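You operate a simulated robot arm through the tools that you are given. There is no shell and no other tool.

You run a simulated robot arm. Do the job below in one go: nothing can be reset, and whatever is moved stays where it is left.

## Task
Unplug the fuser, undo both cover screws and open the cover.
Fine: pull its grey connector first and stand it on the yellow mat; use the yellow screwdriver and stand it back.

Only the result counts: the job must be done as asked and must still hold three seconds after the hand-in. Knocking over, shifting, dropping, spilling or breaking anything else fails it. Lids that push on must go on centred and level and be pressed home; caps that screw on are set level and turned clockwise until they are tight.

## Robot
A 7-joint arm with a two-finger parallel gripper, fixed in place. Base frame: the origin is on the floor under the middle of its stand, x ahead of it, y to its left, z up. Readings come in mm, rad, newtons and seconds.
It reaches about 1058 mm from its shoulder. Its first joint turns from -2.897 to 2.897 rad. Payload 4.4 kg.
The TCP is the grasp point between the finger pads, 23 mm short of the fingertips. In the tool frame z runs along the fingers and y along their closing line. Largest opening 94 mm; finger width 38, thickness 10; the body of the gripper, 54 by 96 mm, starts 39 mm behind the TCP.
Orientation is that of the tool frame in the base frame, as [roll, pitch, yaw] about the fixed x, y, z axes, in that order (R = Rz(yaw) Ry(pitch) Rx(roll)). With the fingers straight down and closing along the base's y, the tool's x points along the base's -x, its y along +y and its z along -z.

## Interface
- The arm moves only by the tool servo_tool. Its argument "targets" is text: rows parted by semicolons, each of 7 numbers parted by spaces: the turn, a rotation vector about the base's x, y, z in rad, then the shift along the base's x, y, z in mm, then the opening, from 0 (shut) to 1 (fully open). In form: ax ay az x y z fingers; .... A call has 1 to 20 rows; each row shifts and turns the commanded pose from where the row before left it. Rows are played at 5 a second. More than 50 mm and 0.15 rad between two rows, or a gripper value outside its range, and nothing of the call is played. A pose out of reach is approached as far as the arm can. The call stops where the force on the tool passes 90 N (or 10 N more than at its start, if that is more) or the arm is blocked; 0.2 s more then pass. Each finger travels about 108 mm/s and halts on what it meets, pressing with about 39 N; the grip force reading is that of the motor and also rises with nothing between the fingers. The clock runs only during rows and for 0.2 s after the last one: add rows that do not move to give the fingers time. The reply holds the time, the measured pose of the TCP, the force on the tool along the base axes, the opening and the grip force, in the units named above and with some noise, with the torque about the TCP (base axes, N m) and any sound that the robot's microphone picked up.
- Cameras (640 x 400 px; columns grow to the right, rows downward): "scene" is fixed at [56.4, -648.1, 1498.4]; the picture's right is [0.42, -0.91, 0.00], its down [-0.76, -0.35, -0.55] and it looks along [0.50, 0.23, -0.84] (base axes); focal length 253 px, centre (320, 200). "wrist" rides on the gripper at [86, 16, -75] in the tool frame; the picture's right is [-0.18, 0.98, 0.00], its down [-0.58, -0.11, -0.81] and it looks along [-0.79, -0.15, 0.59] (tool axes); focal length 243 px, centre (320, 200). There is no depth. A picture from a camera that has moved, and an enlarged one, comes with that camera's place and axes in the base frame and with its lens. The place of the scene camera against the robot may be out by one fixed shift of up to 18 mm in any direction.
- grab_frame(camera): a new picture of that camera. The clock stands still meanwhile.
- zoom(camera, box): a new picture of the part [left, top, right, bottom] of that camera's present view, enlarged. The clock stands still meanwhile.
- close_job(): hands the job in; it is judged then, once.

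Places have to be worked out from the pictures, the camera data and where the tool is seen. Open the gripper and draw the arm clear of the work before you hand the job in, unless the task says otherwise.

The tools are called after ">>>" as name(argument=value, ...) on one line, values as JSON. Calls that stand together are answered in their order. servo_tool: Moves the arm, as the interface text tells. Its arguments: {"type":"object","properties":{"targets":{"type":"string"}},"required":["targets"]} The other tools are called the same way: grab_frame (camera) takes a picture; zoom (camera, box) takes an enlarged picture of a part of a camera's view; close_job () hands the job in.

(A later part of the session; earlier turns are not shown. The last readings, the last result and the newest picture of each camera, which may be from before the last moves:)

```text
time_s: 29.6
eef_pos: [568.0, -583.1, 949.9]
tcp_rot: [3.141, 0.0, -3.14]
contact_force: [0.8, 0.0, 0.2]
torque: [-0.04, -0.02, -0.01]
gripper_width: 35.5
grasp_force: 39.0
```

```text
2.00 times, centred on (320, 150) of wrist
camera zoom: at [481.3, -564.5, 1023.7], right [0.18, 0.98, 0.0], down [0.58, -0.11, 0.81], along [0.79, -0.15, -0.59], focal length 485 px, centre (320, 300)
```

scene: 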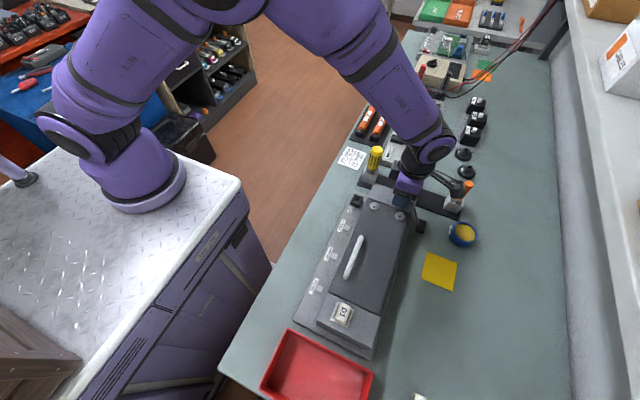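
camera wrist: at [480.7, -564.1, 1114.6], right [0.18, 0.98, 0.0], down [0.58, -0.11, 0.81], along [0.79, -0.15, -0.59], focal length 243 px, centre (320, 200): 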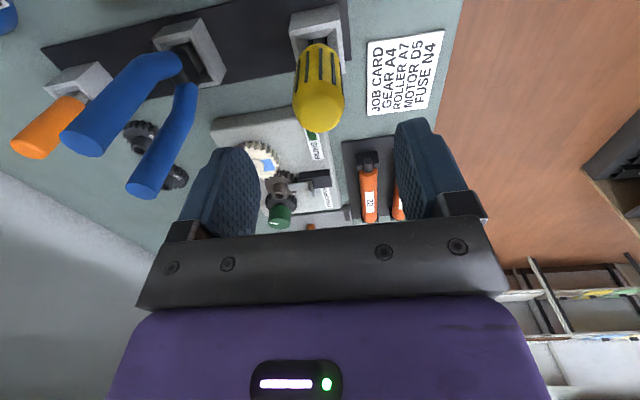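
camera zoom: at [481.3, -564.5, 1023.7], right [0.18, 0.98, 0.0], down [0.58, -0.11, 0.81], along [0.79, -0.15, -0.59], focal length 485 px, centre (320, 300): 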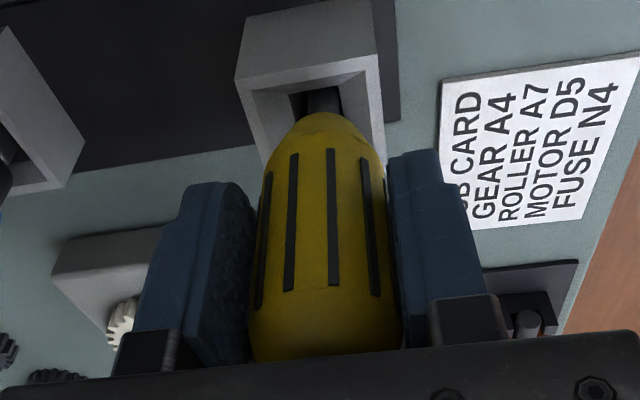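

Gripped at 35.5 mm with negligible side force. I'll lift the driver straight out of its holder and inspect the tip.

>>> servo_tool(targets="0 0 0 0 0 10 0.2; 0 0 0 0 0 20 0.2; 0 0 0 0 0 25 0.2; 0 0 0 0 0 30 0.2; 0 0 0 0 0 35 0.2; 0 0 0 0 0 0 0.2")

>>> zoom(camera="wrist", box=[200, 30, 440, 230])

>>> zoom(camera="scene", box=[330, 110, 450, 220])

```text
time_s: 31.0
eef_pos: [566.4, -582.5, 1069.7]
tcp_rot: [3.14, -0.001, 3.141]
contact_force: [-0.9, 0.1, -0.8]
torque: [-0.01, -0.01, -0.01]
gripper_width: 35.7
grasp_force: 38.9
```

```text
2.00 times, centred on (320, 130) of wrist
camera zoom: at [480.8, -564.6, 1144.3], right [0.18, 0.98, 0.0], down [0.58, -0.11, 0.81], along [0.79, -0.15, -0.59], focal length 485 px, centre (320, 340)
```

zoom: 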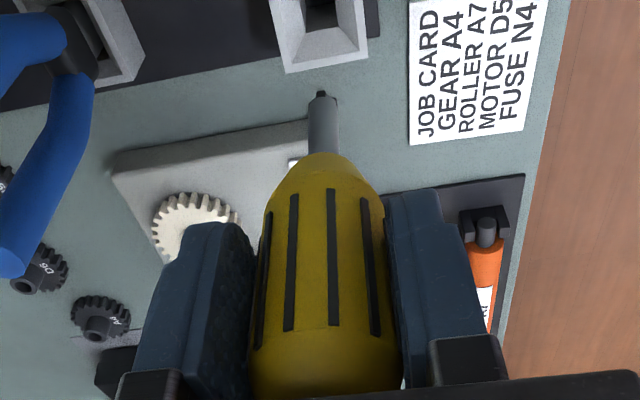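

```text
3.64 times, centred on (390, 165) of scene
camera zoom: at [56.4, -648.1, 1498.4], right [0.42, -0.91, 0.0], down [-0.76, -0.35, -0.55], along [0.5, 0.23, -0.84], focal length 921 px, centre (66, 327)
```

zoom: 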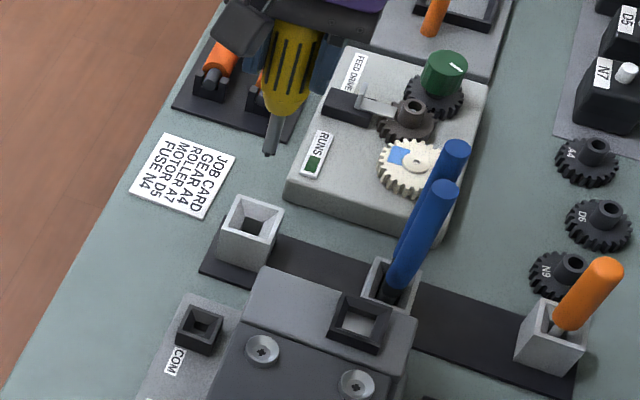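

The driver is out; its tip hangs about 100 mm below the TCP and nearly on the tool axis. I'll carry it above the first screw (417.4, -631.6) with the tip about 25 mm above it.

>>> servo_tool(targets="0 0 0 -30 -9.7 -2 0.2; 0 0 0 -30 -9.7 -2 0.2; 0 0 0 -30 -9.7 -2 0.2; 0 0 0 -30 -9.8 -2 0.2; 0 0 0 -30.8 -9.8 0 0.2; 0 0 0 0 0 0 0.2")

>>> zoom(camera="wrist", box=[240, 0, 400, 130])

>>> zoom(camera="scene", box=[330, 150, 430, 240])

```text
time_s: 32.4
eef_pos: [416.6, -631.3, 1062.1]
tcp_rot: [-3.14, -0.001, 3.141]
contact_force: [0.1, 0.0, -0.9]
torque: [0.0, 0.01, 0.03]
gripper_width: 35.7
grasp_force: 38.8
```

```text
3.08 times, centred on (320, 65) of wrist
camera zoom: at [330.1, -613.7, 1136.9], right [0.18, 0.98, 0.0], down [0.58, -0.11, 0.81], along [0.79, -0.15, -0.59], focal length 746 px, centre (320, 615)
```

zoom: 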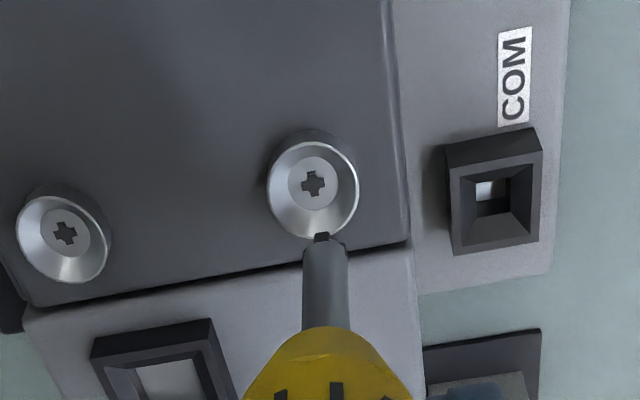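

```text
4.44 times, centred on (380, 195) of scene
camera zoom: at [56.4, -648.1, 1498.4], right [0.42, -0.91, 0.0], down [-0.76, -0.35, -0.55], along [0.5, 0.23, -0.84], focal length 1125 px, centre (53, 222)
```

zoom: 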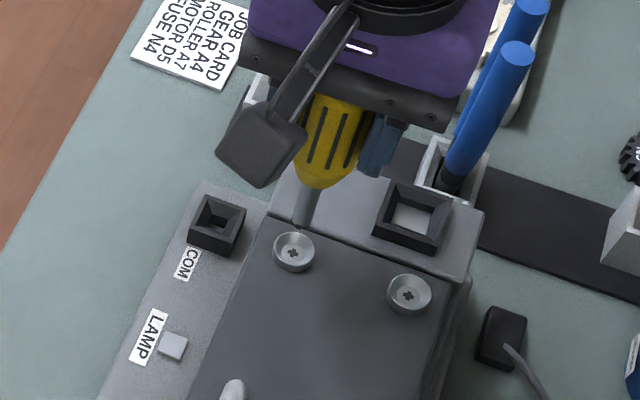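

In the wrist view the tip is about 2 mm to +y of the screw. I'll enlarge the scene view to check the alignment in x as well.

>>> zoom(camera="scene", box=[360, 180, 410, 220])

>>> zoom(camera="wrist", box=[290, 20, 350, 80])

```text
10.00 times, centred on (385, 200) of scene
camera zoom: at [56.4, -648.1, 1498.4], right [0.42, -0.91, 0.0], down [-0.76, -0.35, -0.55], along [0.5, 0.23, -0.84], focal length 2532 px, centre (-330, 200)
```

zoom: 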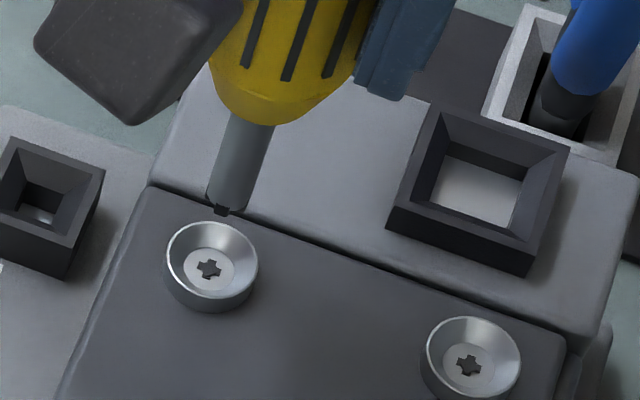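

```text
6.67 times, centred on (320, 50) of wrist
camera zoom: at [330.1, -613.7, 1136.9], right [0.18, 0.98, 0.0], down [0.58, -0.11, 0.81], along [0.79, -0.15, -0.59], focal length 1618 px, centre (320, 1200)
```

zoom: 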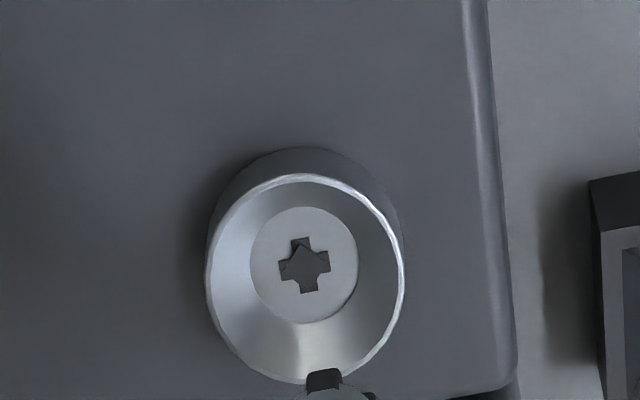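

Both views agree the tip needs about -2 mm in y and almost nothing in x. I'll correct and lower 17 mm so the tip is just above the cup, then re-check.

>>> servo_tool(targets="0 0 0 0.4 -2 0 0.2; 0 0 0 0 0 -9 0.2; 0 0 0 0 0 -8 0.2; 0 0 0 0 0 0 0.2")

>>> zoom(camera="scene", box=[360, 180, 410, 220])

>>> zoom(camera="wrist", box=[290, 30, 350, 90])

```text
time_s: 33.4
eef_pos: [417.7, -633.3, 1045.7]
tcp_rot: [-3.141, 0.0, -3.14]
contact_force: [-0.2, -0.2, 1.6]
torque: [0.03, 0.07, -0.01]
gripper_width: 35.7
grasp_force: 39.0
```

```text
10.00 times, centred on (385, 200) of scene
camera zoom: at [56.4, -648.1, 1498.4], right [0.42, -0.91, 0.0], down [-0.76, -0.35, -0.55], along [0.5, 0.23, -0.84], focal length 2532 px, centre (-330, 200)
```

zoom: 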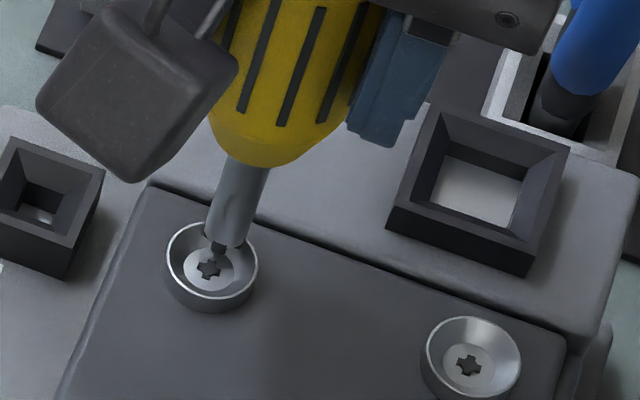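

```text
6.67 times, centred on (320, 60) of wrist
camera zoom: at [330.9, -616.0, 1119.6], right [0.18, 0.98, 0.0], down [0.58, -0.11, 0.81], along [0.79, -0.15, -0.59], focal length 1618 px, centre (320, 1133)
```

zoom: 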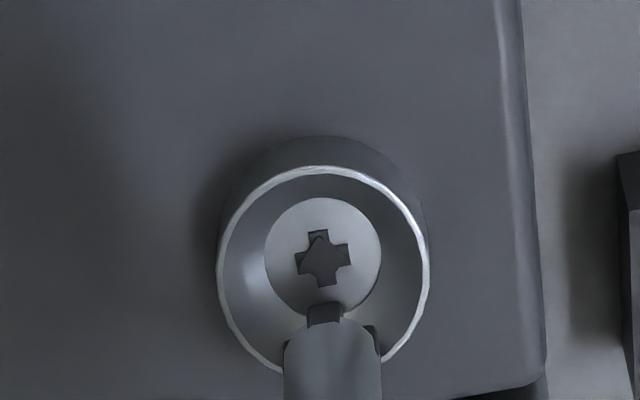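

Lateral alignment is within 0.3 mm and the tip is about 10 mm above the cross. I'll shift -0.5 mm in x and lower 7 mm before touching down.

>>> servo_tool(targets="0 0 0 -0.5 0 -3 0.2; 0 0 0 0 0 -4 0.2; 0 0 0 0 0 0 0.2")

>>> zoom(camera="scene", box=[360, 180, 410, 220])

>>> zoom(camera="wrist", box=[290, 30, 350, 90])

```text
time_s: 34.2
eef_pos: [416.1, -635.2, 1040.3]
tcp_rot: [-3.138, 0.002, -3.141]
contact_force: [1.8, 0.3, 35.0]
torque: [0.03, -0.53, 0.02]
gripper_width: 35.7
grasp_force: 39.1
```

```text
10.00 times, centred on (385, 200) of scene
camera zoom: at [56.4, -648.1, 1498.4], right [0.42, -0.91, 0.0], down [-0.76, -0.35, -0.55], along [0.5, 0.23, -0.84], focal length 2532 px, centre (-330, 200)
```

zoom: 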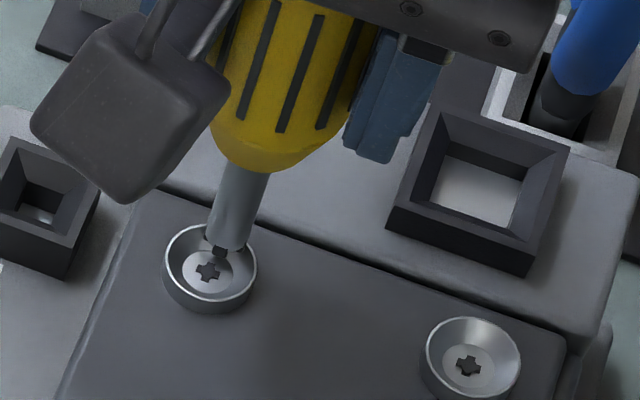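

```text
6.67 times, centred on (320, 60) of wrist
camera zoom: at [330.1, -616.0, 1114.1], right [0.18, 0.98, 0.0], down [0.58, -0.11, 0.81], along [0.79, -0.15, -0.59], focal length 1618 px, centre (320, 1133)
```

zoom: 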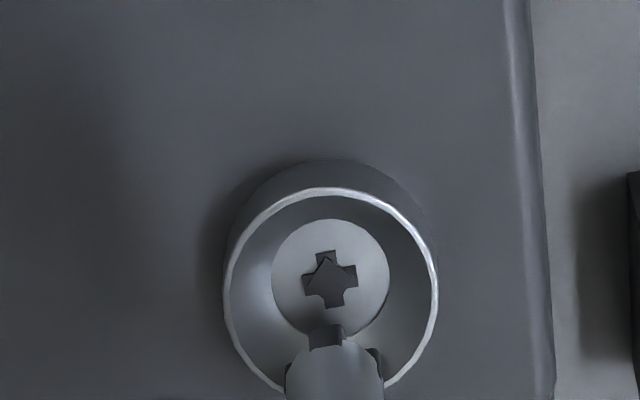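

A 35 N contact with torque about y (≈ +10 mm lever in x) shows the shaft touched the cup's +x wall, so the tip sits about 4 mm further +x than I assumed. I'll raise, shift -4 mm in x and look again.

>>> servo_tool(targets="0 0 0 0 0 5 0.2; 0 0 0 0 0 5 0.2; 0 0 0 -4 0 0 0.2; 0 0 0 0 0 0 0.2")

>>> zoom(camera="scene", box=[360, 180, 410, 220])

>>> zoom(camera="wrist", box=[290, 30, 350, 90])

>>> zoom(camera="wrist", box=[240, 30, 400, 240])

```text
time_s: 35.2
eef_pos: [411.8, -635.0, 1048.1]
tcp_rot: [3.14, 0.001, 3.141]
contact_force: [0.1, 0.4, -1.3]
torque: [-0.02, 0.02, -0.05]
gripper_width: 35.6
grasp_force: 39.0
```

```text
10.00 times, centred on (385, 200) of scene
camera zoom: at [56.4, -648.1, 1498.4], right [0.42, -0.91, 0.0], down [-0.76, -0.35, -0.55], along [0.5, 0.23, -0.84], focal length 2532 px, centre (-330, 200)
```

zoom: 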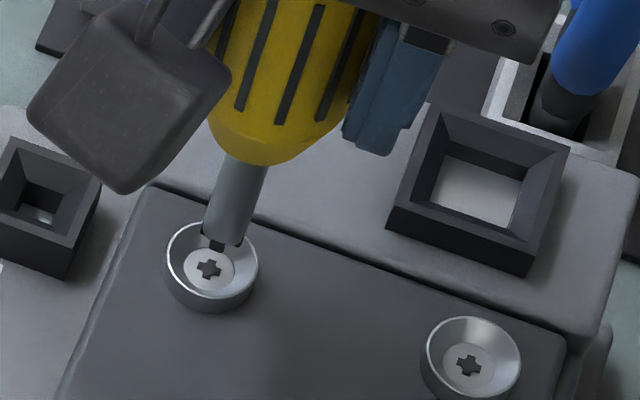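

```text
6.67 times, centred on (320, 60) of wrist
camera zoom: at [326.1, -615.7, 1122.5], right [0.18, 0.98, 0.0], down [0.58, -0.11, 0.81], along [0.79, -0.15, -0.59], focal length 1618 px, centre (320, 1133)
```

zoom: 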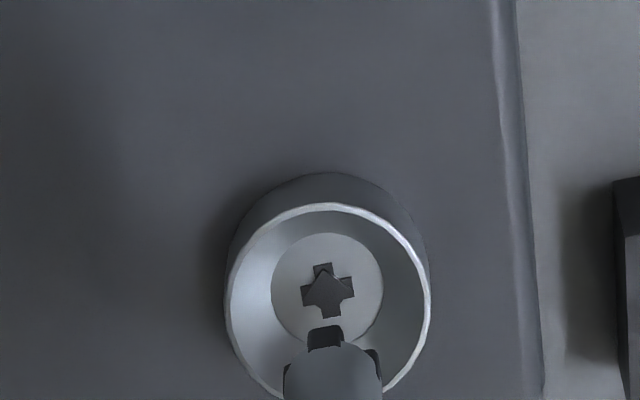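

```text
1.90 times, centred on (320, 135) of wrist
camera zoom: at [326.1, -615.7, 1122.5], right [0.18, 0.98, 0.0], down [0.58, -0.11, 0.81], along [0.79, -0.15, -0.59], focal length 462 px, centre (320, 324)
```

zoom: 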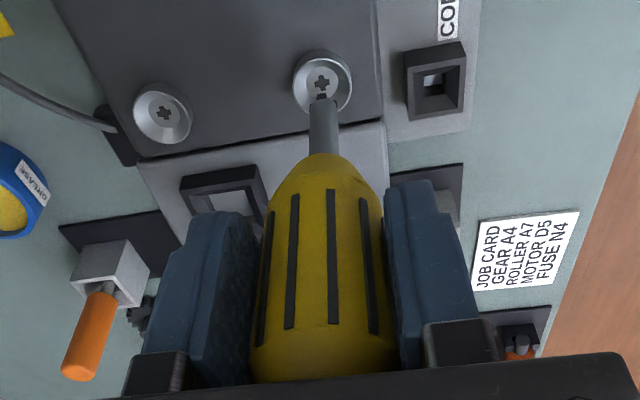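

The earlier contact pushed the driver up about 3 mm in the grip, and the pictures show it leaning about 3° with the tip toward +x. I'll tilt the tool +0.05 rad about y to make the driver vertical, shift to compensate, and re-measure.

>>> servo_tool(targets="0 0 0 0 0 4 0.2; 0 0.05 0 4.8 0 0 0.2; 0 0 0 0 0 0 0.2")

>>> zoom(camera="scene", box=[350, 160, 420, 220])

>>> zoom(camera="wrist", box=[280, 20, 360, 90])

>>> zoom(camera="wrist", box=[240, 30, 400, 240])

```text
time_s: 36.0
eef_pos: [417.8, -633.6, 1052.3]
tcp_rot: [3.141, -0.052, -3.14]
contact_force: [-0.5, -0.2, -1.7]
torque: [-0.04, -0.01, -0.02]
gripper_width: 35.6
grasp_force: 39.6
```

```text
6.67 times, centred on (385, 190) of scene
camera zoom: at [56.4, -648.1, 1498.4], right [0.42, -0.91, 0.0], down [-0.76, -0.35, -0.55], along [0.5, 0.23, -0.84], focal length 1688 px, centre (-113, 267)
```

zoom: 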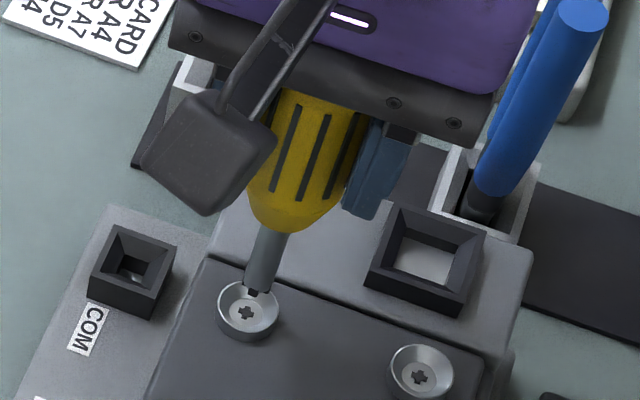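

```text
5.71 times, centred on (320, 55) of wrist
camera zoom: at [334.5, -615.7, 1131.0], right [0.18, 0.98, -0.01], down [0.62, -0.11, 0.78], along [0.76, -0.15, -0.63], focal length 1386 px, centre (320, 1029)
```

zoom: 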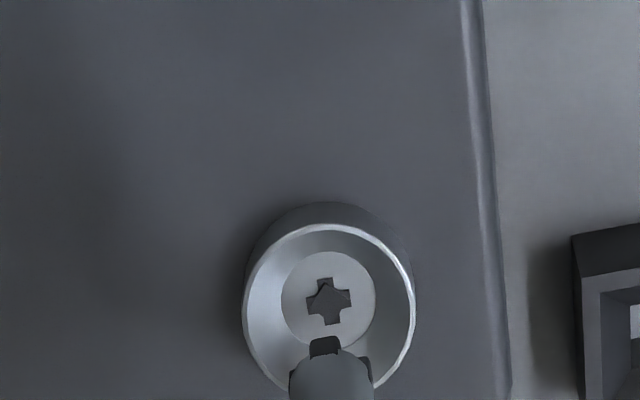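

```text
1.90 times, centred on (320, 135) of wrist
camera zoom: at [334.5, -615.7, 1131.0], right [0.18, 0.98, -0.01], down [0.62, -0.11, 0.78], along [0.76, -0.15, -0.63], focal length 462 px, centre (320, 324)
```

zoom: 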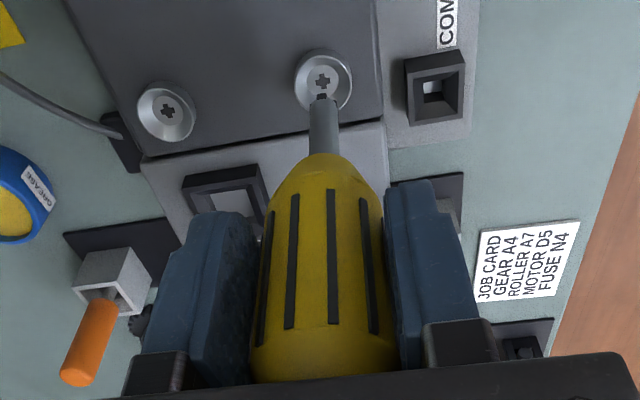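

I'll enlarge the scene view on the driver shaft to measure its lean more accurately.

>>> zoom(camera="scene", box=[375, 172, 405, 212])

>>> zoom(camera="wrist", box=[295, 50, 345, 110])

```text
10.00 times, centred on (390, 192) of scene
camera zoom: at [56.4, -648.1, 1498.4], right [0.42, -0.91, 0.0], down [-0.76, -0.35, -0.55], along [0.5, 0.23, -0.84], focal length 2532 px, centre (-380, 280)
```

zoom: 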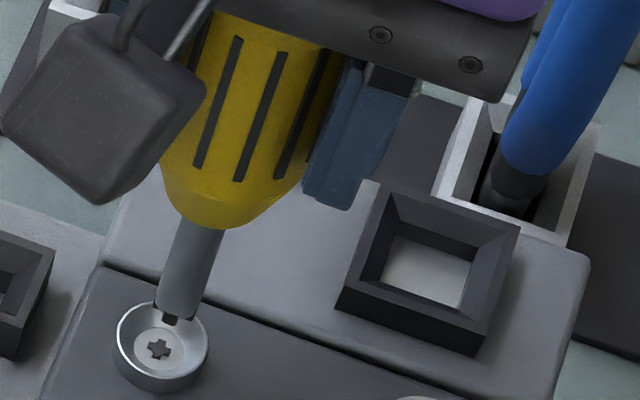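

```text
6.67 times, centred on (320, 80) of wrist
camera zoom: at [334.5, -615.7, 1131.0], right [0.18, 0.98, -0.01], down [0.62, -0.11, 0.78], along [0.76, -0.15, -0.63], focal length 1618 px, centre (320, 1000)
```

zoom: 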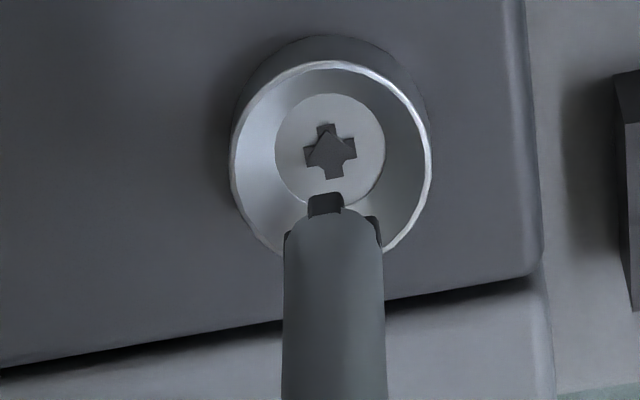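

The driver is now vertical to within half a degree, and the tip lines up with the cross to within about 1 mm. I'll descend slowly and watch the force.

>>> servo_tool(targets="0 0 0 0.3 0 -4 0.2; 0 0 0 0 0 -3 0.2; 0 0 0 0 0 0 0.2")

>>> zoom(camera="scene", box=[375, 172, 405, 212])

>>> zoom(camera="wrist", box=[295, 50, 345, 110])

```text
time_s: 36.8
eef_pos: [417.8, -633.9, 1045.9]
tcp_rot: [-3.141, -0.051, -3.14]
contact_force: [-0.6, 0.0, -1.7]
torque: [0.02, -0.01, 0.02]
gripper_width: 35.4
grasp_force: 39.3
```

```text
10.00 times, centred on (390, 192) of scene
camera zoom: at [56.4, -648.1, 1498.4], right [0.42, -0.91, 0.0], down [-0.76, -0.35, -0.55], along [0.5, 0.23, -0.84], focal length 2532 px, centre (-380, 280)
```

zoom: 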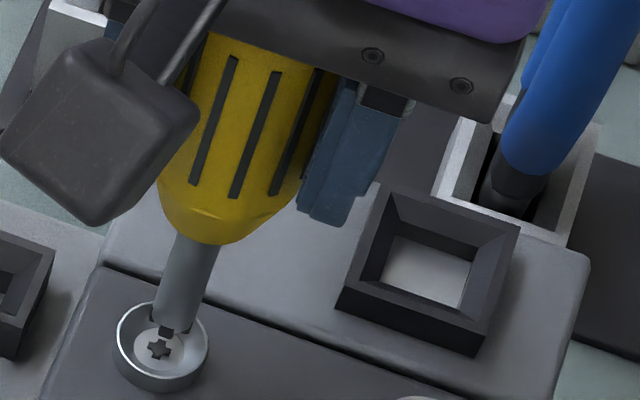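

```text
6.67 times, centred on (320, 80) of wrist
camera zoom: at [335.1, -615.9, 1123.6], right [0.18, 0.98, -0.01], down [0.62, -0.11, 0.78], along [0.76, -0.15, -0.63], focal length 1618 px, centre (320, 1000)
```

zoom: 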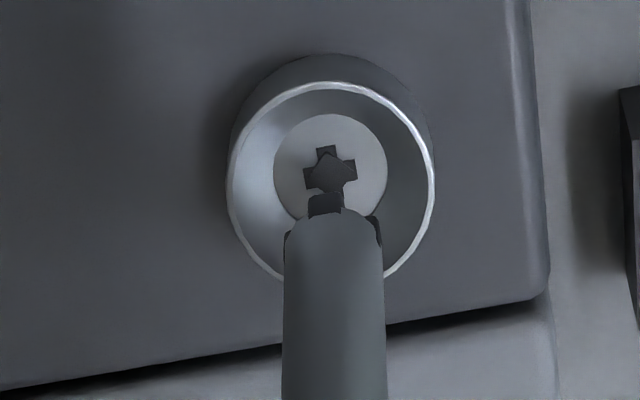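

The tip tracks straight onto the cross with about 9–10 mm to go. I'll apply a small +0.4 mm y and -0.3 mm x trim and lower 8 mm.

>>> servo_tool(targets="0 0 0 -0.3 0.4 -4 0.2; 0 0 0 0 0 -2 0.2; 0 0 0 0 0 -1 0.2; 0 0 0 0 0 0 0.2")

>>> zoom(camera="scene", box=[375, 172, 405, 212])

>>> zoom(camera="wrist", box=[295, 50, 345, 110])

```text
time_s: 37.8
eef_pos: [416.5, -633.9, 1038.2]
tcp_rot: [3.141, -0.051, -3.142]
contact_force: [-4.3, 0.3, 4.8]
torque: [0.04, 0.41, 0.0]
gripper_width: 35.4
grasp_force: 39.2
```

```text
10.00 times, centred on (390, 192) of scene
camera zoom: at [56.4, -648.1, 1498.4], right [0.42, -0.91, 0.0], down [-0.76, -0.35, -0.55], along [0.5, 0.23, -0.84], focal length 2532 px, centre (-380, 280)
```

zoom: 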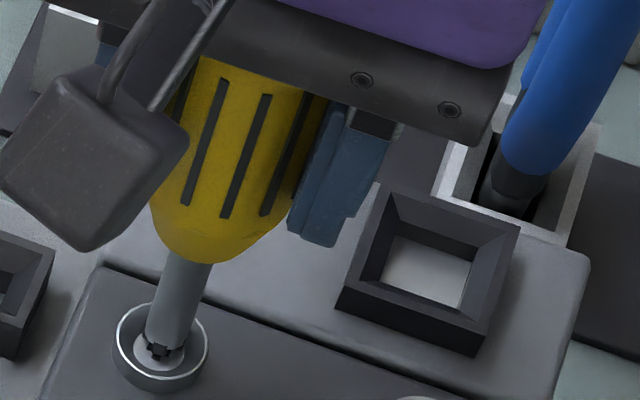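

```text
6.67 times, centred on (320, 80) of wrist
camera zoom: at [334.2, -615.6, 1116.7], right [0.18, 0.98, -0.01], down [0.62, -0.11, 0.78], along [0.76, -0.15, -0.63], focal length 1618 px, centre (320, 1000)
```

zoom: 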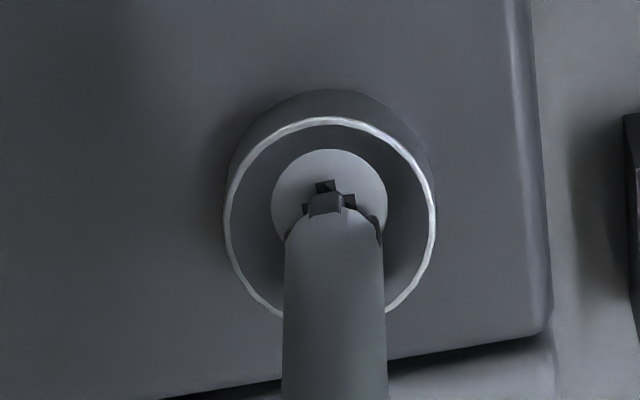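

Light contact with a sideways push toward -x suggests the tip is slightly too far +x. I'll ease -0.8 mm in x and lower 1.5 mm further.

>>> servo_tool(targets="0 0 0 -0.8 0 0 0.2; 0 0 0 0 0 -1 0.2; 0 0 0 0 0 -0.5 0.2; 0 0 0 0 0 0 0.2")

>>> zoom(camera="wrist", box=[295, 50, 345, 110])

>>> zoom(camera="scene", box=[375, 172, 405, 212])

```text
time_s: 38.8
eef_pos: [416.4, -634.7, 1036.5]
tcp_rot: [-3.141, -0.05, -3.141]
contact_force: [-8.0, -0.4, 9.3]
torque: [-0.05, 0.75, 0.0]
gripper_width: 35.8
grasp_force: 39.1
```

```text
6.67 times, centred on (320, 80) of wrist
camera zoom: at [333.5, -615.5, 1115.4], right [0.18, 0.98, -0.01], down [0.62, -0.11, 0.78], along [0.76, -0.15, -0.63], focal length 1618 px, centre (320, 1000)
```

zoom: 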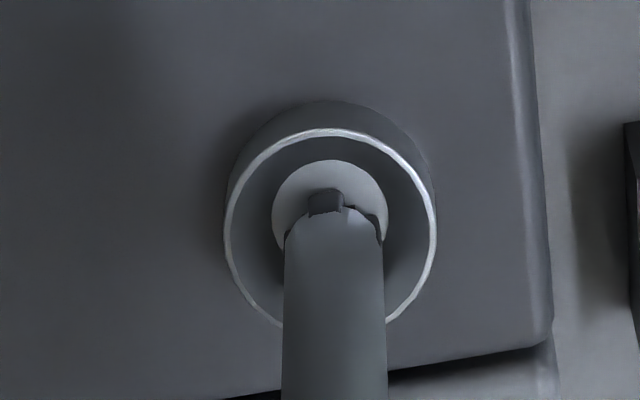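

```text
10.00 times, centred on (390, 192) of scene
camera zoom: at [56.4, -648.1, 1498.4], right [0.42, -0.91, 0.0], down [-0.76, -0.35, -0.55], along [0.5, 0.23, -0.84], focal length 2532 px, centre (-380, 280)
```

zoom: 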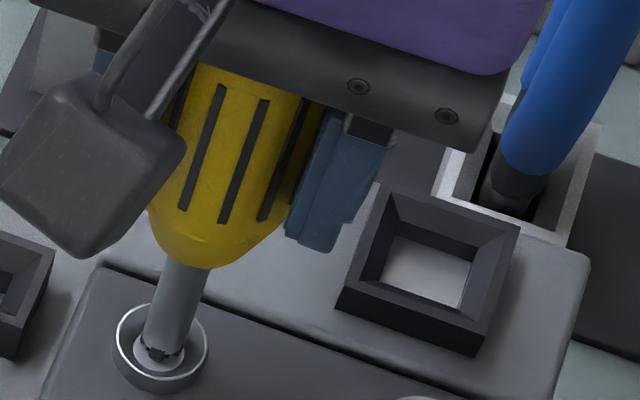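

The force ratio suggests the driver is touching a sloped wall on the +x side. I'll look at much higher magnification to judge where the shaft sits in the cup.

>>> zoom(camera="scene", box=[376, 182, 400, 206])

>>> zoom(camera="wrist", box=[302, 60, 340, 88])

```text
16.00 times, centred on (388, 194) of scene
camera zoom: at [56.4, -648.1, 1498.4], right [0.42, -0.91, 0.0], down [-0.76, -0.35, -0.55], along [0.5, 0.23, -0.84], focal length 4051 px, centre (-768, 296)
```

zoom: 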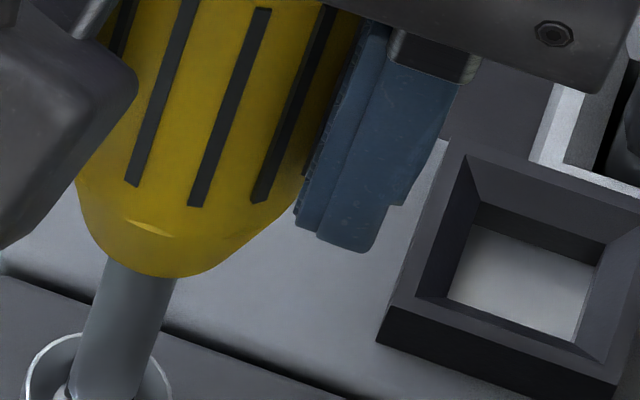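

```text
14.29 times, centred on (321, 74) of wrist
camera zoom: at [333.5, -615.5, 1115.4], right [0.18, 0.98, -0.01], down [0.62, -0.11, 0.78], along [0.76, -0.15, -0.63], focal length 3466 px, centre (306, 2000)
```

zoom: 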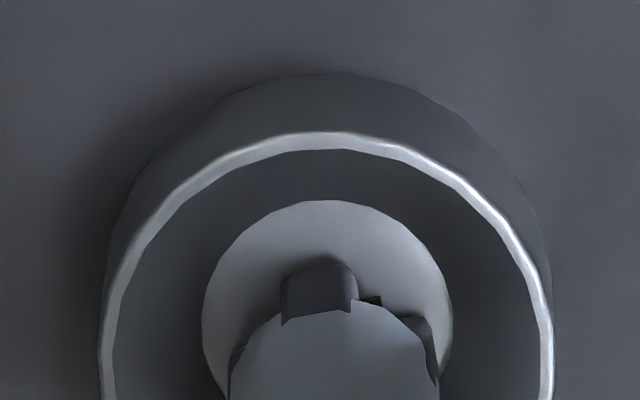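

Working the geometry through, the bit is within about 1 mm of centre and the contact is near the tip on the +x side. I'll try moving 1 mm toward -x without pressing further to see how the force responds.

>>> servo_tool(targets="0 0 0 -0.5 0 0 0.2; 0 0 0 -0.5 0 0 0.2; 0 0 0 0 0 0 0.2")

```text
time_s: 39.6
eef_pos: [415.2, -633.4, 1036.8]
tcp_rot: [-3.141, -0.051, -3.141]
contact_force: [-5.4, -1.8, 6.0]
torque: [-0.17, 0.56, -0.03]
gripper_width: 35.5
grasp_force: 39.0
```

Moving -x relieves the contact, so I'll continue another 1.5 mm.

>>> servo_tool(targets="0 0 0 -0.5 0.2 0 0.2; 0 0 0 -0.5 0 0 0.2; 0 0 0 -0.5 0 0 0.2; 0 0 0 0 0 0 0.2")

>>> zoom(camera="wrist", box=[302, 60, 340, 88])

>>> zoom(camera="scene", box=[375, 186, 399, 210])

```text
time_s: 40.6
eef_pos: [414.1, -634.0, 1036.9]
tcp_rot: [-3.141, -0.049, 3.14]
contact_force: [2.5, -1.4, 5.1]
torque: [-0.08, -0.26, 0.01]
gripper_width: 35.6
grasp_force: 39.0
```

```text
14.29 times, centred on (321, 74) of wrist
camera zoom: at [332.1, -614.9, 1115.0], right [0.18, 0.98, -0.01], down [0.62, -0.11, 0.78], along [0.76, -0.15, -0.63], focal length 3466 px, centre (306, 2000)
```

zoom: 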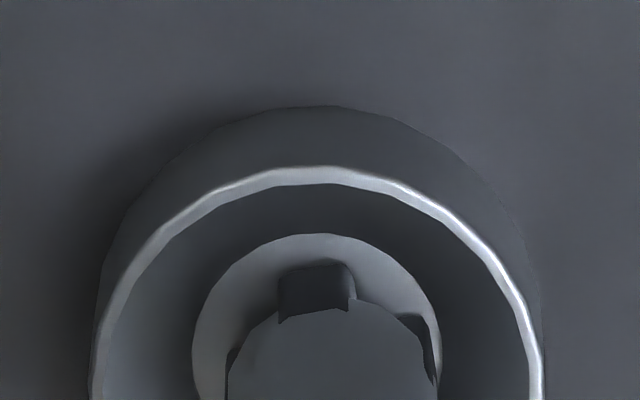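

```text
16.00 times, centred on (387, 198) of scene
camera zoom: at [56.4, -648.1, 1498.4], right [0.42, -0.91, 0.0], down [-0.76, -0.35, -0.55], along [0.5, 0.23, -0.84], focal length 4051 px, centre (-752, 232)
```

zoom: 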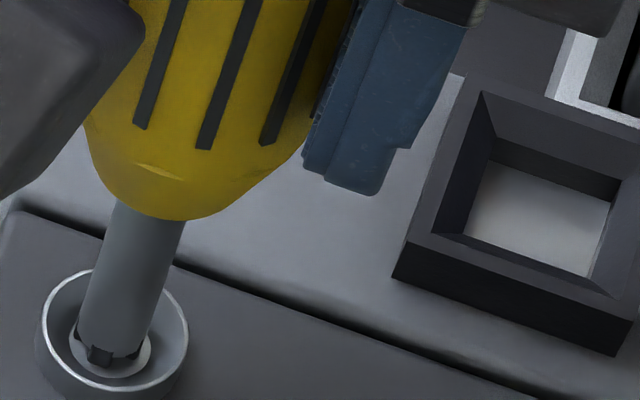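

The sideways force has reversed, so the shaft is now captured inside the cup with centre about 0.5 mm back. I'll move +0.5 mm in x, -0.4 mm in y and press down 1.5 mm.

>>> servo_tool(targets="0 0 0 0.5 -0.4 0 0.2; 0 0 0 0 0 -0.8 0.2; 0 0 0 0 0 -0.7 0.2; 0 0 0 0 0 0 0.2")

>>> zoom(camera="wrist", box=[302, 60, 340, 88])

```text
time_s: 41.6
eef_pos: [413.9, -634.4, 1035.3]
tcp_rot: [-3.14, -0.049, 3.14]
contact_force: [0.2, 1.7, 16.8]
torque: [0.23, -0.17, -0.03]
gripper_width: 35.7
grasp_force: 39.3
```

```text
14.29 times, centred on (321, 74) of wrist
camera zoom: at [331.9, -615.3, 1114.2], right [0.18, 0.98, -0.01], down [0.62, -0.11, 0.78], along [0.76, -0.15, -0.63], focal length 3466 px, centre (306, 2000)
```

zoom: 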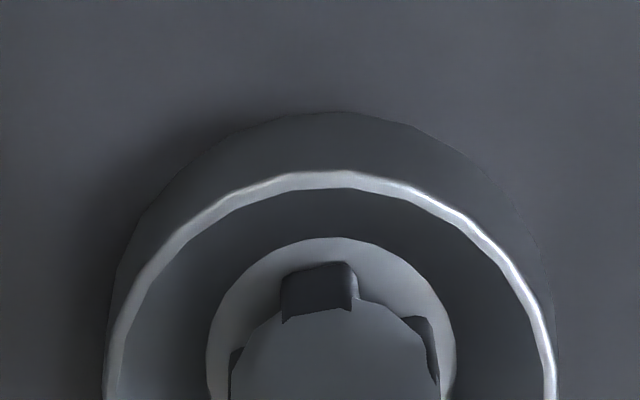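

The nub I was tracking is the bit's outer -x edge, so the true axis is about 3 mm +x of the TCP, and it is now centred in the cup with a purely axial 17 N. I'll turn counter-clockwise (+z) about the tip in a short trial, compensating the orbit.

>>> servo_tool(targets="0 0 0.15 0.04 -0.48 0 0.2; 0 0 0.15 0.11 -0.47 0 0.2; 0 0 0.15 0.18 -0.45 0 0.2; 0 0 0.15 0.24 -0.42 0 0.2; 0 0 0 0 0 0 0.2")

>>> zoom(camera="wrist", box=[302, 60, 340, 88])

>>> zoom(camera="scene", box=[370, 180, 410, 215])

```text
time_s: 42.8
eef_pos: [415.3, -635.9, 1035.6]
tcp_rot: [-3.14, -0.05, -2.541]
contact_force: [0.7, 0.1, 25.7]
torque: [0.1, -0.16, -0.02]
gripper_width: 35.6
grasp_force: 38.8
```

```text
14.29 times, centred on (321, 74) of wrist
camera zoom: at [337.8, -666.8, 1114.3], right [-0.4, 0.91, -0.01], down [0.57, 0.26, 0.78], along [0.71, 0.31, -0.63], focal length 3466 px, centre (306, 2000)
```

zoom: 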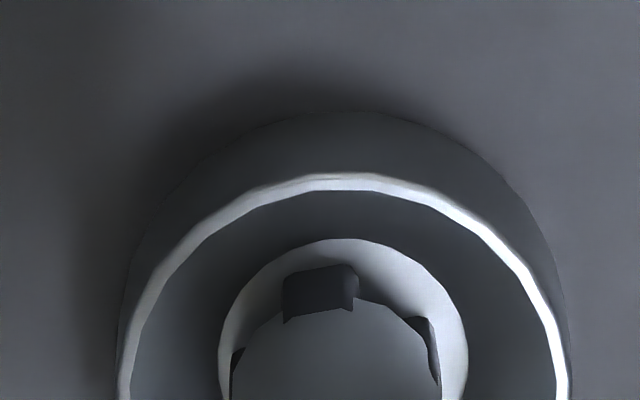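

```text
11.43 times, centred on (390, 198) of scene
camera zoom: at [56.4, -648.1, 1498.4], right [0.42, -0.91, 0.0], down [-0.76, -0.35, -0.55], along [0.5, 0.23, -0.84], focal length 2894 px, centre (-480, 229)
```

zoom: 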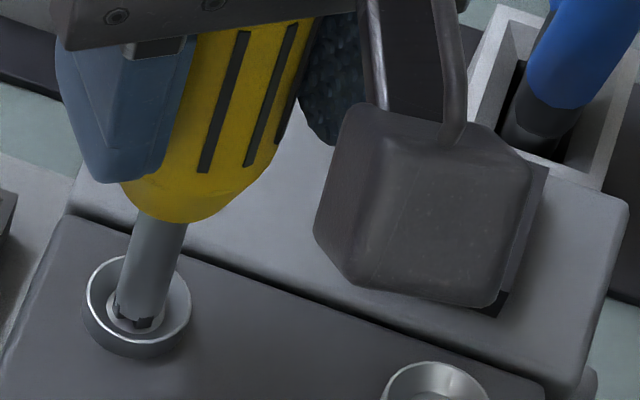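

Axial force rose to 26 N with little torque. I'll continue turning to 1.5 rad total, then see whether the screw has turned.

>>> servo_tool(targets="0 0 0.15 0.3 -0.37 0 0.2; 0 0 0.15 0.35 -0.33 0 0.2; 0 0 0.15 0.4 -0.27 0 0.2; 0 0 0.15 0.43 -0.21 0 0.2; 0 0 0.15 0.46 -0.14 0 0.2; 0 0 0.15 0.47 -0.07 0 0.2; 0 0 0 0 0 0 0.2")

>>> zoom(camera="wrist", box=[302, 60, 340, 88])

```text
time_s: 44.4
eef_pos: [418.5, -636.9, 1036.8]
tcp_rot: [3.141, -0.052, -1.641]
contact_force: [-0.8, 1.7, 34.0]
torque: [0.3, 0.01, -0.06]
gripper_width: 35.6
grasp_force: 38.4
```

```text
14.29 times, centred on (321, 74) of wrist
camera zoom: at [395.7, -715.8, 1114.5], right [-0.97, 0.25, -0.01], down [0.15, 0.61, 0.78], along [0.2, 0.75, -0.63], focal length 3466 px, centre (306, 2000)
```

zoom: 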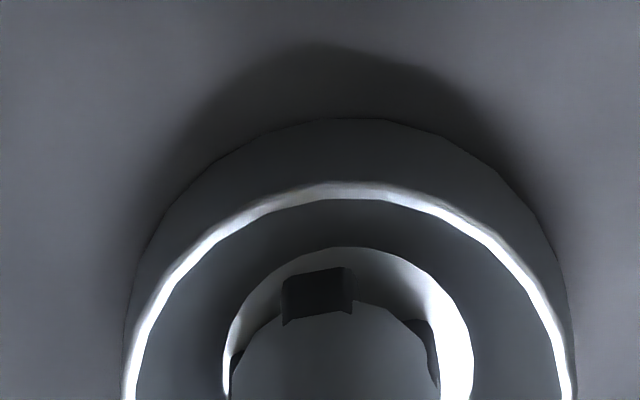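

The axial force climbs as I turn, which fits a screw backing out under the bit, and side forces stay near zero. I'll continue another 1.5 rad while rising 0.2 mm per row.

>>> servo_tool(targets="0 0 0.15 0.48 0 0.3 0.2; 0 0 0.15 0.47 0.07 0.3 0.2; 0 0 0.15 0.46 0.14 0.2 0.2; 0 0 0.15 0.43 0.21 0.2 0.2; 0 0 0.15 0.39 0.27 0.2 0.2; 0 0 0.15 0.35 0.33 0.2 0.2; 0 0 0 0 0 0 0.2")

>>> zoom(camera="wrist", box=[302, 60, 340, 88])

>>> grab_frame(camera="scene")

```text
time_s: 46.0
eef_pos: [419.8, -635.5, 1036.7]
tcp_rot: [3.14, -0.05, -0.741]
contact_force: [-2.6, 2.5, 24.8]
torque: [0.28, 0.27, -0.02]
gripper_width: 35.4
grasp_force: 38.7
```

```text
14.29 times, centred on (321, 74) of wrist
camera zoom: at [470.2, -701.0, 1115.4], right [-0.8, -0.6, -0.01], down [-0.39, 0.5, 0.78], along [-0.46, 0.62, -0.63], focal length 3466 px, centre (306, 2000)
```

zoom: 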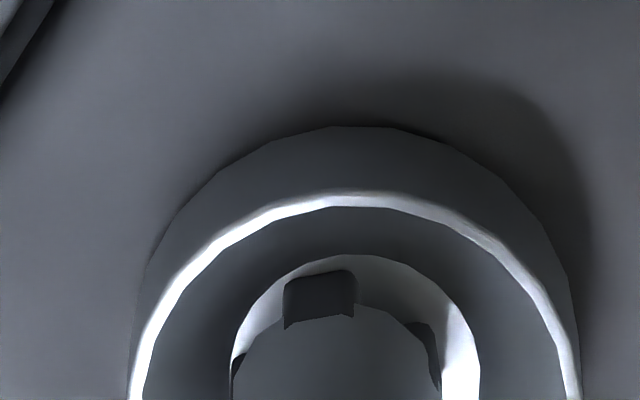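

```text
taken
```

scene: 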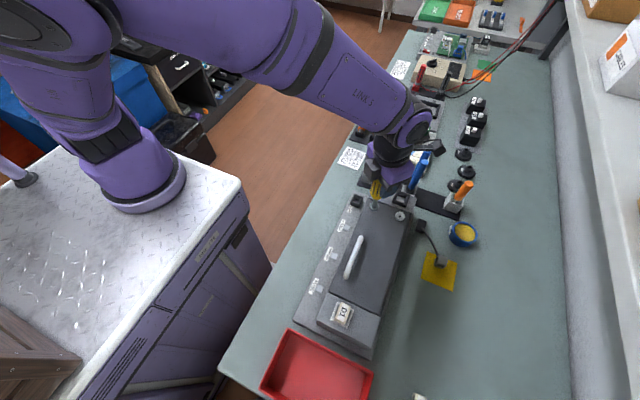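

I've turned 2.4 rad so far. I'll lift the tip to see the cross: if it appears in the same orientation relative to the tool, the screw turned with the driver.

>>> servo_tool(targets="0 0 0 -0.5 0 4 0.2; 0 0 0 0 0 6 0.2; 0 0 0 0 0 0 0.2")

>>> zoom(camera="wrist", box=[295, 50, 345, 110])

>>> zoom(camera="scene", box=[360, 180, 410, 220])

```text
time_s: 46.8
eef_pos: [420.4, -636.3, 1046.8]
tcp_rot: [3.141, -0.049, -0.744]
contact_force: [-0.7, 1.1, -1.0]
torque: [0.03, -0.01, -0.02]
gripper_width: 35.7
grasp_force: 39.6
```

```text
6.67 times, centred on (320, 80) of wrist
camera zoom: at [469.6, -701.8, 1124.6], right [-0.8, -0.6, -0.01], down [-0.38, 0.5, 0.78], along [-0.46, 0.63, -0.63], focal length 1618 px, centre (320, 1000)
```

zoom: 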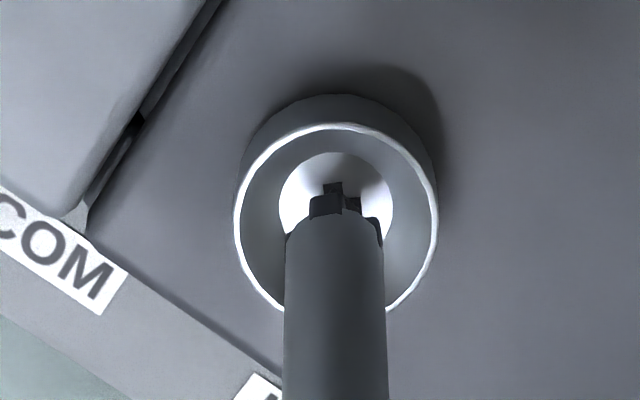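

```text
10.00 times, centred on (385, 200) of scene
camera zoom: at [56.4, -648.1, 1498.4], right [0.42, -0.91, 0.0], down [-0.76, -0.35, -0.55], along [0.5, 0.23, -0.84], focal length 2532 px, centre (-330, 200)
```

zoom: 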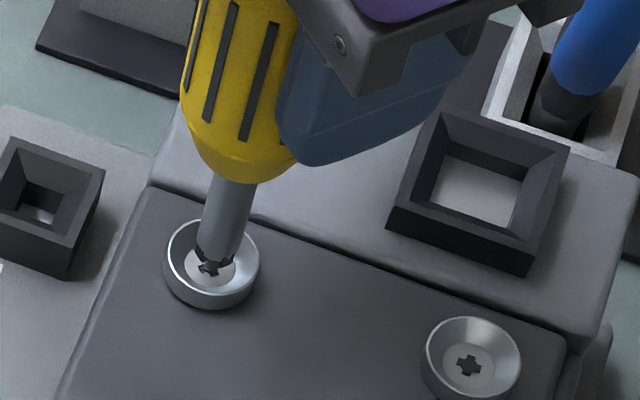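

The cross shows the same upright orientation relative to the tool after 2.4 rad, so the screw is turning with the driver. I'll rotate back by π (four-fold bit symmetry) while lifted, keeping the tip over the screw.

>>> servo_tool(targets="0 0 -0.1496 -0.21 0.193 0 0.2; 0 0 -0.1496 -0.21 0.193 0 0.2; 0 0 -0.1496 -0.21 0.193 0 0.2; 0 0 -0.1496 -0.21 0.193 0 0.2; 0 0 -0.1496 -0.21 0.193 0 0.2; 0 0 -0.1496 -0.21 0.193 0 0.2; 0 0 -0.1496 -0.21 0.193 0 0.2; 0 0 -0.1496 -0.21 0.193 0 0.2; 0 0 -0.1496 -0.21 0.193 0 0.2; 0 0 -0.1496 -0.21 0.193 0 0.2; 0 0 -0.1496 -0.21 0.193 0 0.2; 0 0 -0.1496 -0.21 0.193 0 0.2; 0 0 -0.1496 -0.21 0.193 0 0.2; 0 0 -0.1496 -0.21 0.193 0 0.2; 0 0 -0.1496 -0.21 0.193 0 0.2; 0 0 -0.1496 -0.21 0.193 0 0.2; 0 0 -0.1496 -0.21 0.193 0 0.2; 0 0 -0.1496 -0.21 0.193 0 0.2; 0 0 -0.1496 -0.21 0.193 0 0.2; 0 0 -0.1496 -0.21 0.193 0 0.2")

>>> zoom(camera="wrist", box=[295, 50, 345, 110])

>>> zoom(camera="scene", box=[360, 180, 410, 220])

```text
time_s: 51.0
eef_pos: [416.5, -631.2, 1047.0]
tcp_rot: [-3.14, -0.049, 2.547]
contact_force: [-0.4, 0.6, -0.4]
torque: [0.04, -0.01, 0.03]
gripper_width: 35.6
grasp_force: 38.8
```

```text
6.67 times, centred on (320, 80) of wrist
camera zoom: at [356.7, -570.6, 1125.0], right [0.7, 0.71, -0.01], down [0.45, -0.44, 0.78], along [0.55, -0.55, -0.63], focal length 1618 px, centre (320, 1000)
```

zoom: 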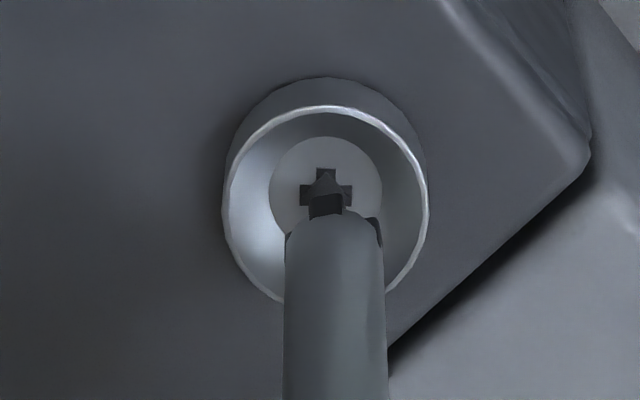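

```text
10.00 times, centred on (385, 200) of scene
camera zoom: at [56.4, -648.1, 1498.4], right [0.42, -0.91, 0.0], down [-0.76, -0.35, -0.55], along [0.5, 0.23, -0.84], focal length 2532 px, centre (-330, 200)
```

zoom: 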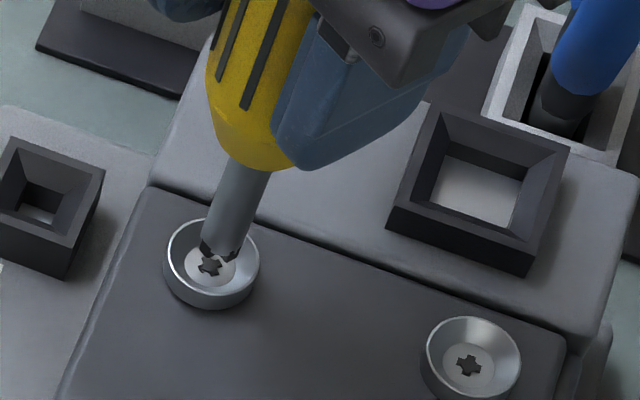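

I'll finish the last bit of back-rotation, trim -0.5 mm in x, and lower to re-engage while checking the forces.

>>> servo_tool(targets="0 0 -0.1496 -0.7 0.15 0 0.2; 0 0 0 0 0 -5 0.2; 0 0 0 0 0 -3 0.2; 0 0 0 0 0 -1.5 0.2; 0 0 0 0 0 0 0.2")

>>> zoom(camera="wrist", box=[302, 60, 340, 88])

```text
time_s: 52.2
eef_pos: [415.7, -632.0, 1038.3]
tcp_rot: [3.141, -0.048, 2.399]
contact_force: [-0.7, 1.0, 12.8]
torque: [-0.02, -0.02, -0.03]
gripper_width: 35.6
grasp_force: 39.0
```

```text
14.29 times, centred on (321, 74) of wrist
camera zoom: at [365.0, -562.2, 1116.0], right [0.8, 0.6, -0.01], down [0.38, -0.5, 0.78], along [0.46, -0.63, -0.63], focal length 3466 px, centre (306, 2000)
```

zoom: 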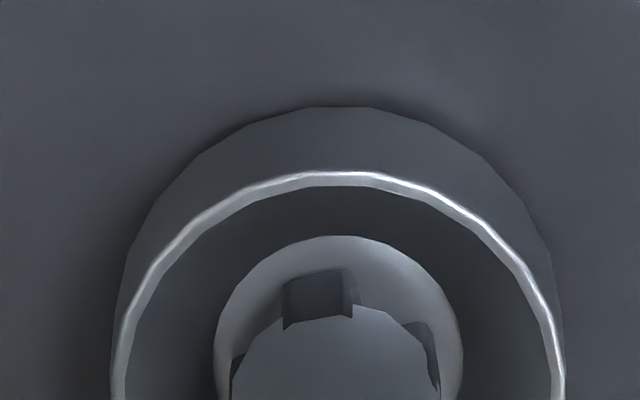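

Clean axial contact at 12.8 N, about 2 mm higher than at first, so the screw has risen. I'll turn another 1.5 rad counter-clockwise with orbit compensation and a small rise.

>>> servo_tool(targets="0 0 0.15 -0.27 -0.34 0 0.2; 0 0 0.15 -0.22 -0.38 0 0.2; 0 0 0.15 -0.16 -0.41 0.1 0.2; 0 0 0.15 -0.09 -0.43 0.1 0.2; 0 0 0.15 -0.03 -0.43 0.1 0.2; 0 0 0.15 0.04 -0.43 0.1 0.2; 0 0 0.15 0.1 -0.42 0.1 0.2; 0 0 0.15 0.16 -0.4 0.1 0.2; 0 0 0.15 0.22 -0.37 0.1 0.2; 0 0 0.15 0.27 -0.34 0.1 0.2; 0 0 0 0 0 0 0.2")

```text
time_s: 54.6
eef_pos: [415.0, -636.3, 1038.9]
tcp_rot: [3.141, -0.051, -2.381]
contact_force: [1.2, -0.1, 17.8]
torque: [0.07, -0.22, -0.03]
gripper_width: 35.9
grasp_force: 39.1
```

Forces remain benign (18 N axial). I'll continue the rest of this stroke with a slightly larger rise.

>>> servo_tool(targets="0 0 0.15 0.32 -0.29 0.15 0.2; 0 0 0.15 0.36 -0.24 0.15 0.2; 0 0 0.15 0.39 -0.18 0.15 0.2; 0 0 0.15 0.42 -0.12 0.15 0.2; 0 0 0.15 0.43 -0.06 0.15 0.2; 0 0 0.15 0.44 0 0.15 0.2; 0 0 0.15 0.43 0.07 0.15 0.2; 0 0 0.15 0.41 0.13 0.15 0.2; 0 0 0.15 0.39 0.19 0.15 0.2; 0 0 0.15 0.36 0.25 0.15 0.2; 0 0 0 0 0 0 0.2")

>>> zoom(camera="wrist", box=[295, 50, 345, 110])

>>> zoom(camera="scene", box=[360, 180, 410, 220])

```text
time_s: 57.0
eef_pos: [418.5, -636.4, 1039.3]
tcp_rot: [-3.141, -0.05, -0.883]
contact_force: [-1.6, 1.0, 14.2]
torque: [0.03, 0.17, 0.01]
gripper_width: 35.3
grasp_force: 38.8
```

```text
6.67 times, centred on (320, 80) of wrist
camera zoom: at [458.8, -707.9, 1117.8], right [-0.88, -0.48, -0.01], down [-0.31, 0.55, 0.78], along [-0.37, 0.68, -0.63], focal length 1618 px, centre (320, 1000)
```

zoom: 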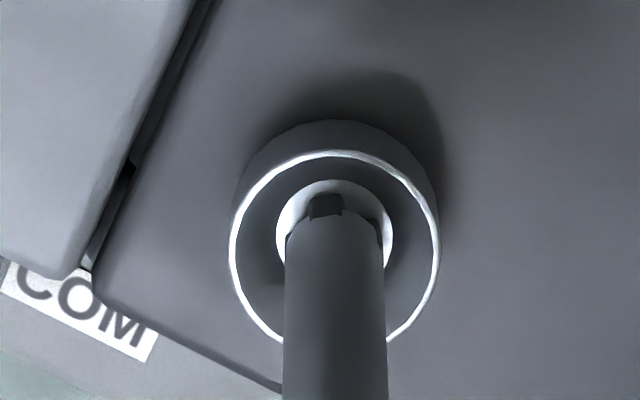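

```text
10.00 times, centred on (385, 200) of scene
camera zoom: at [56.4, -648.1, 1498.4], right [0.42, -0.91, 0.0], down [-0.76, -0.35, -0.55], along [0.5, 0.23, -0.84], focal length 2532 px, centre (-330, 200)
```

zoom: 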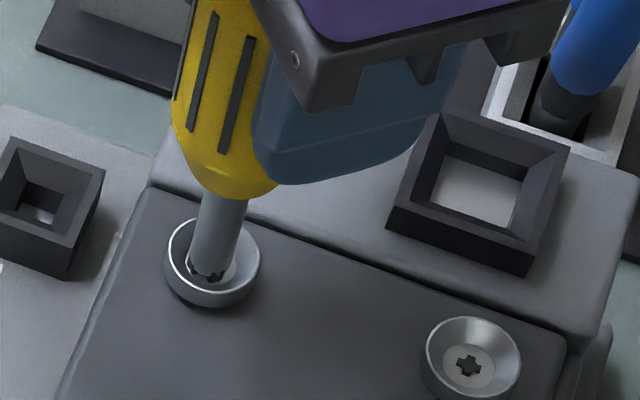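

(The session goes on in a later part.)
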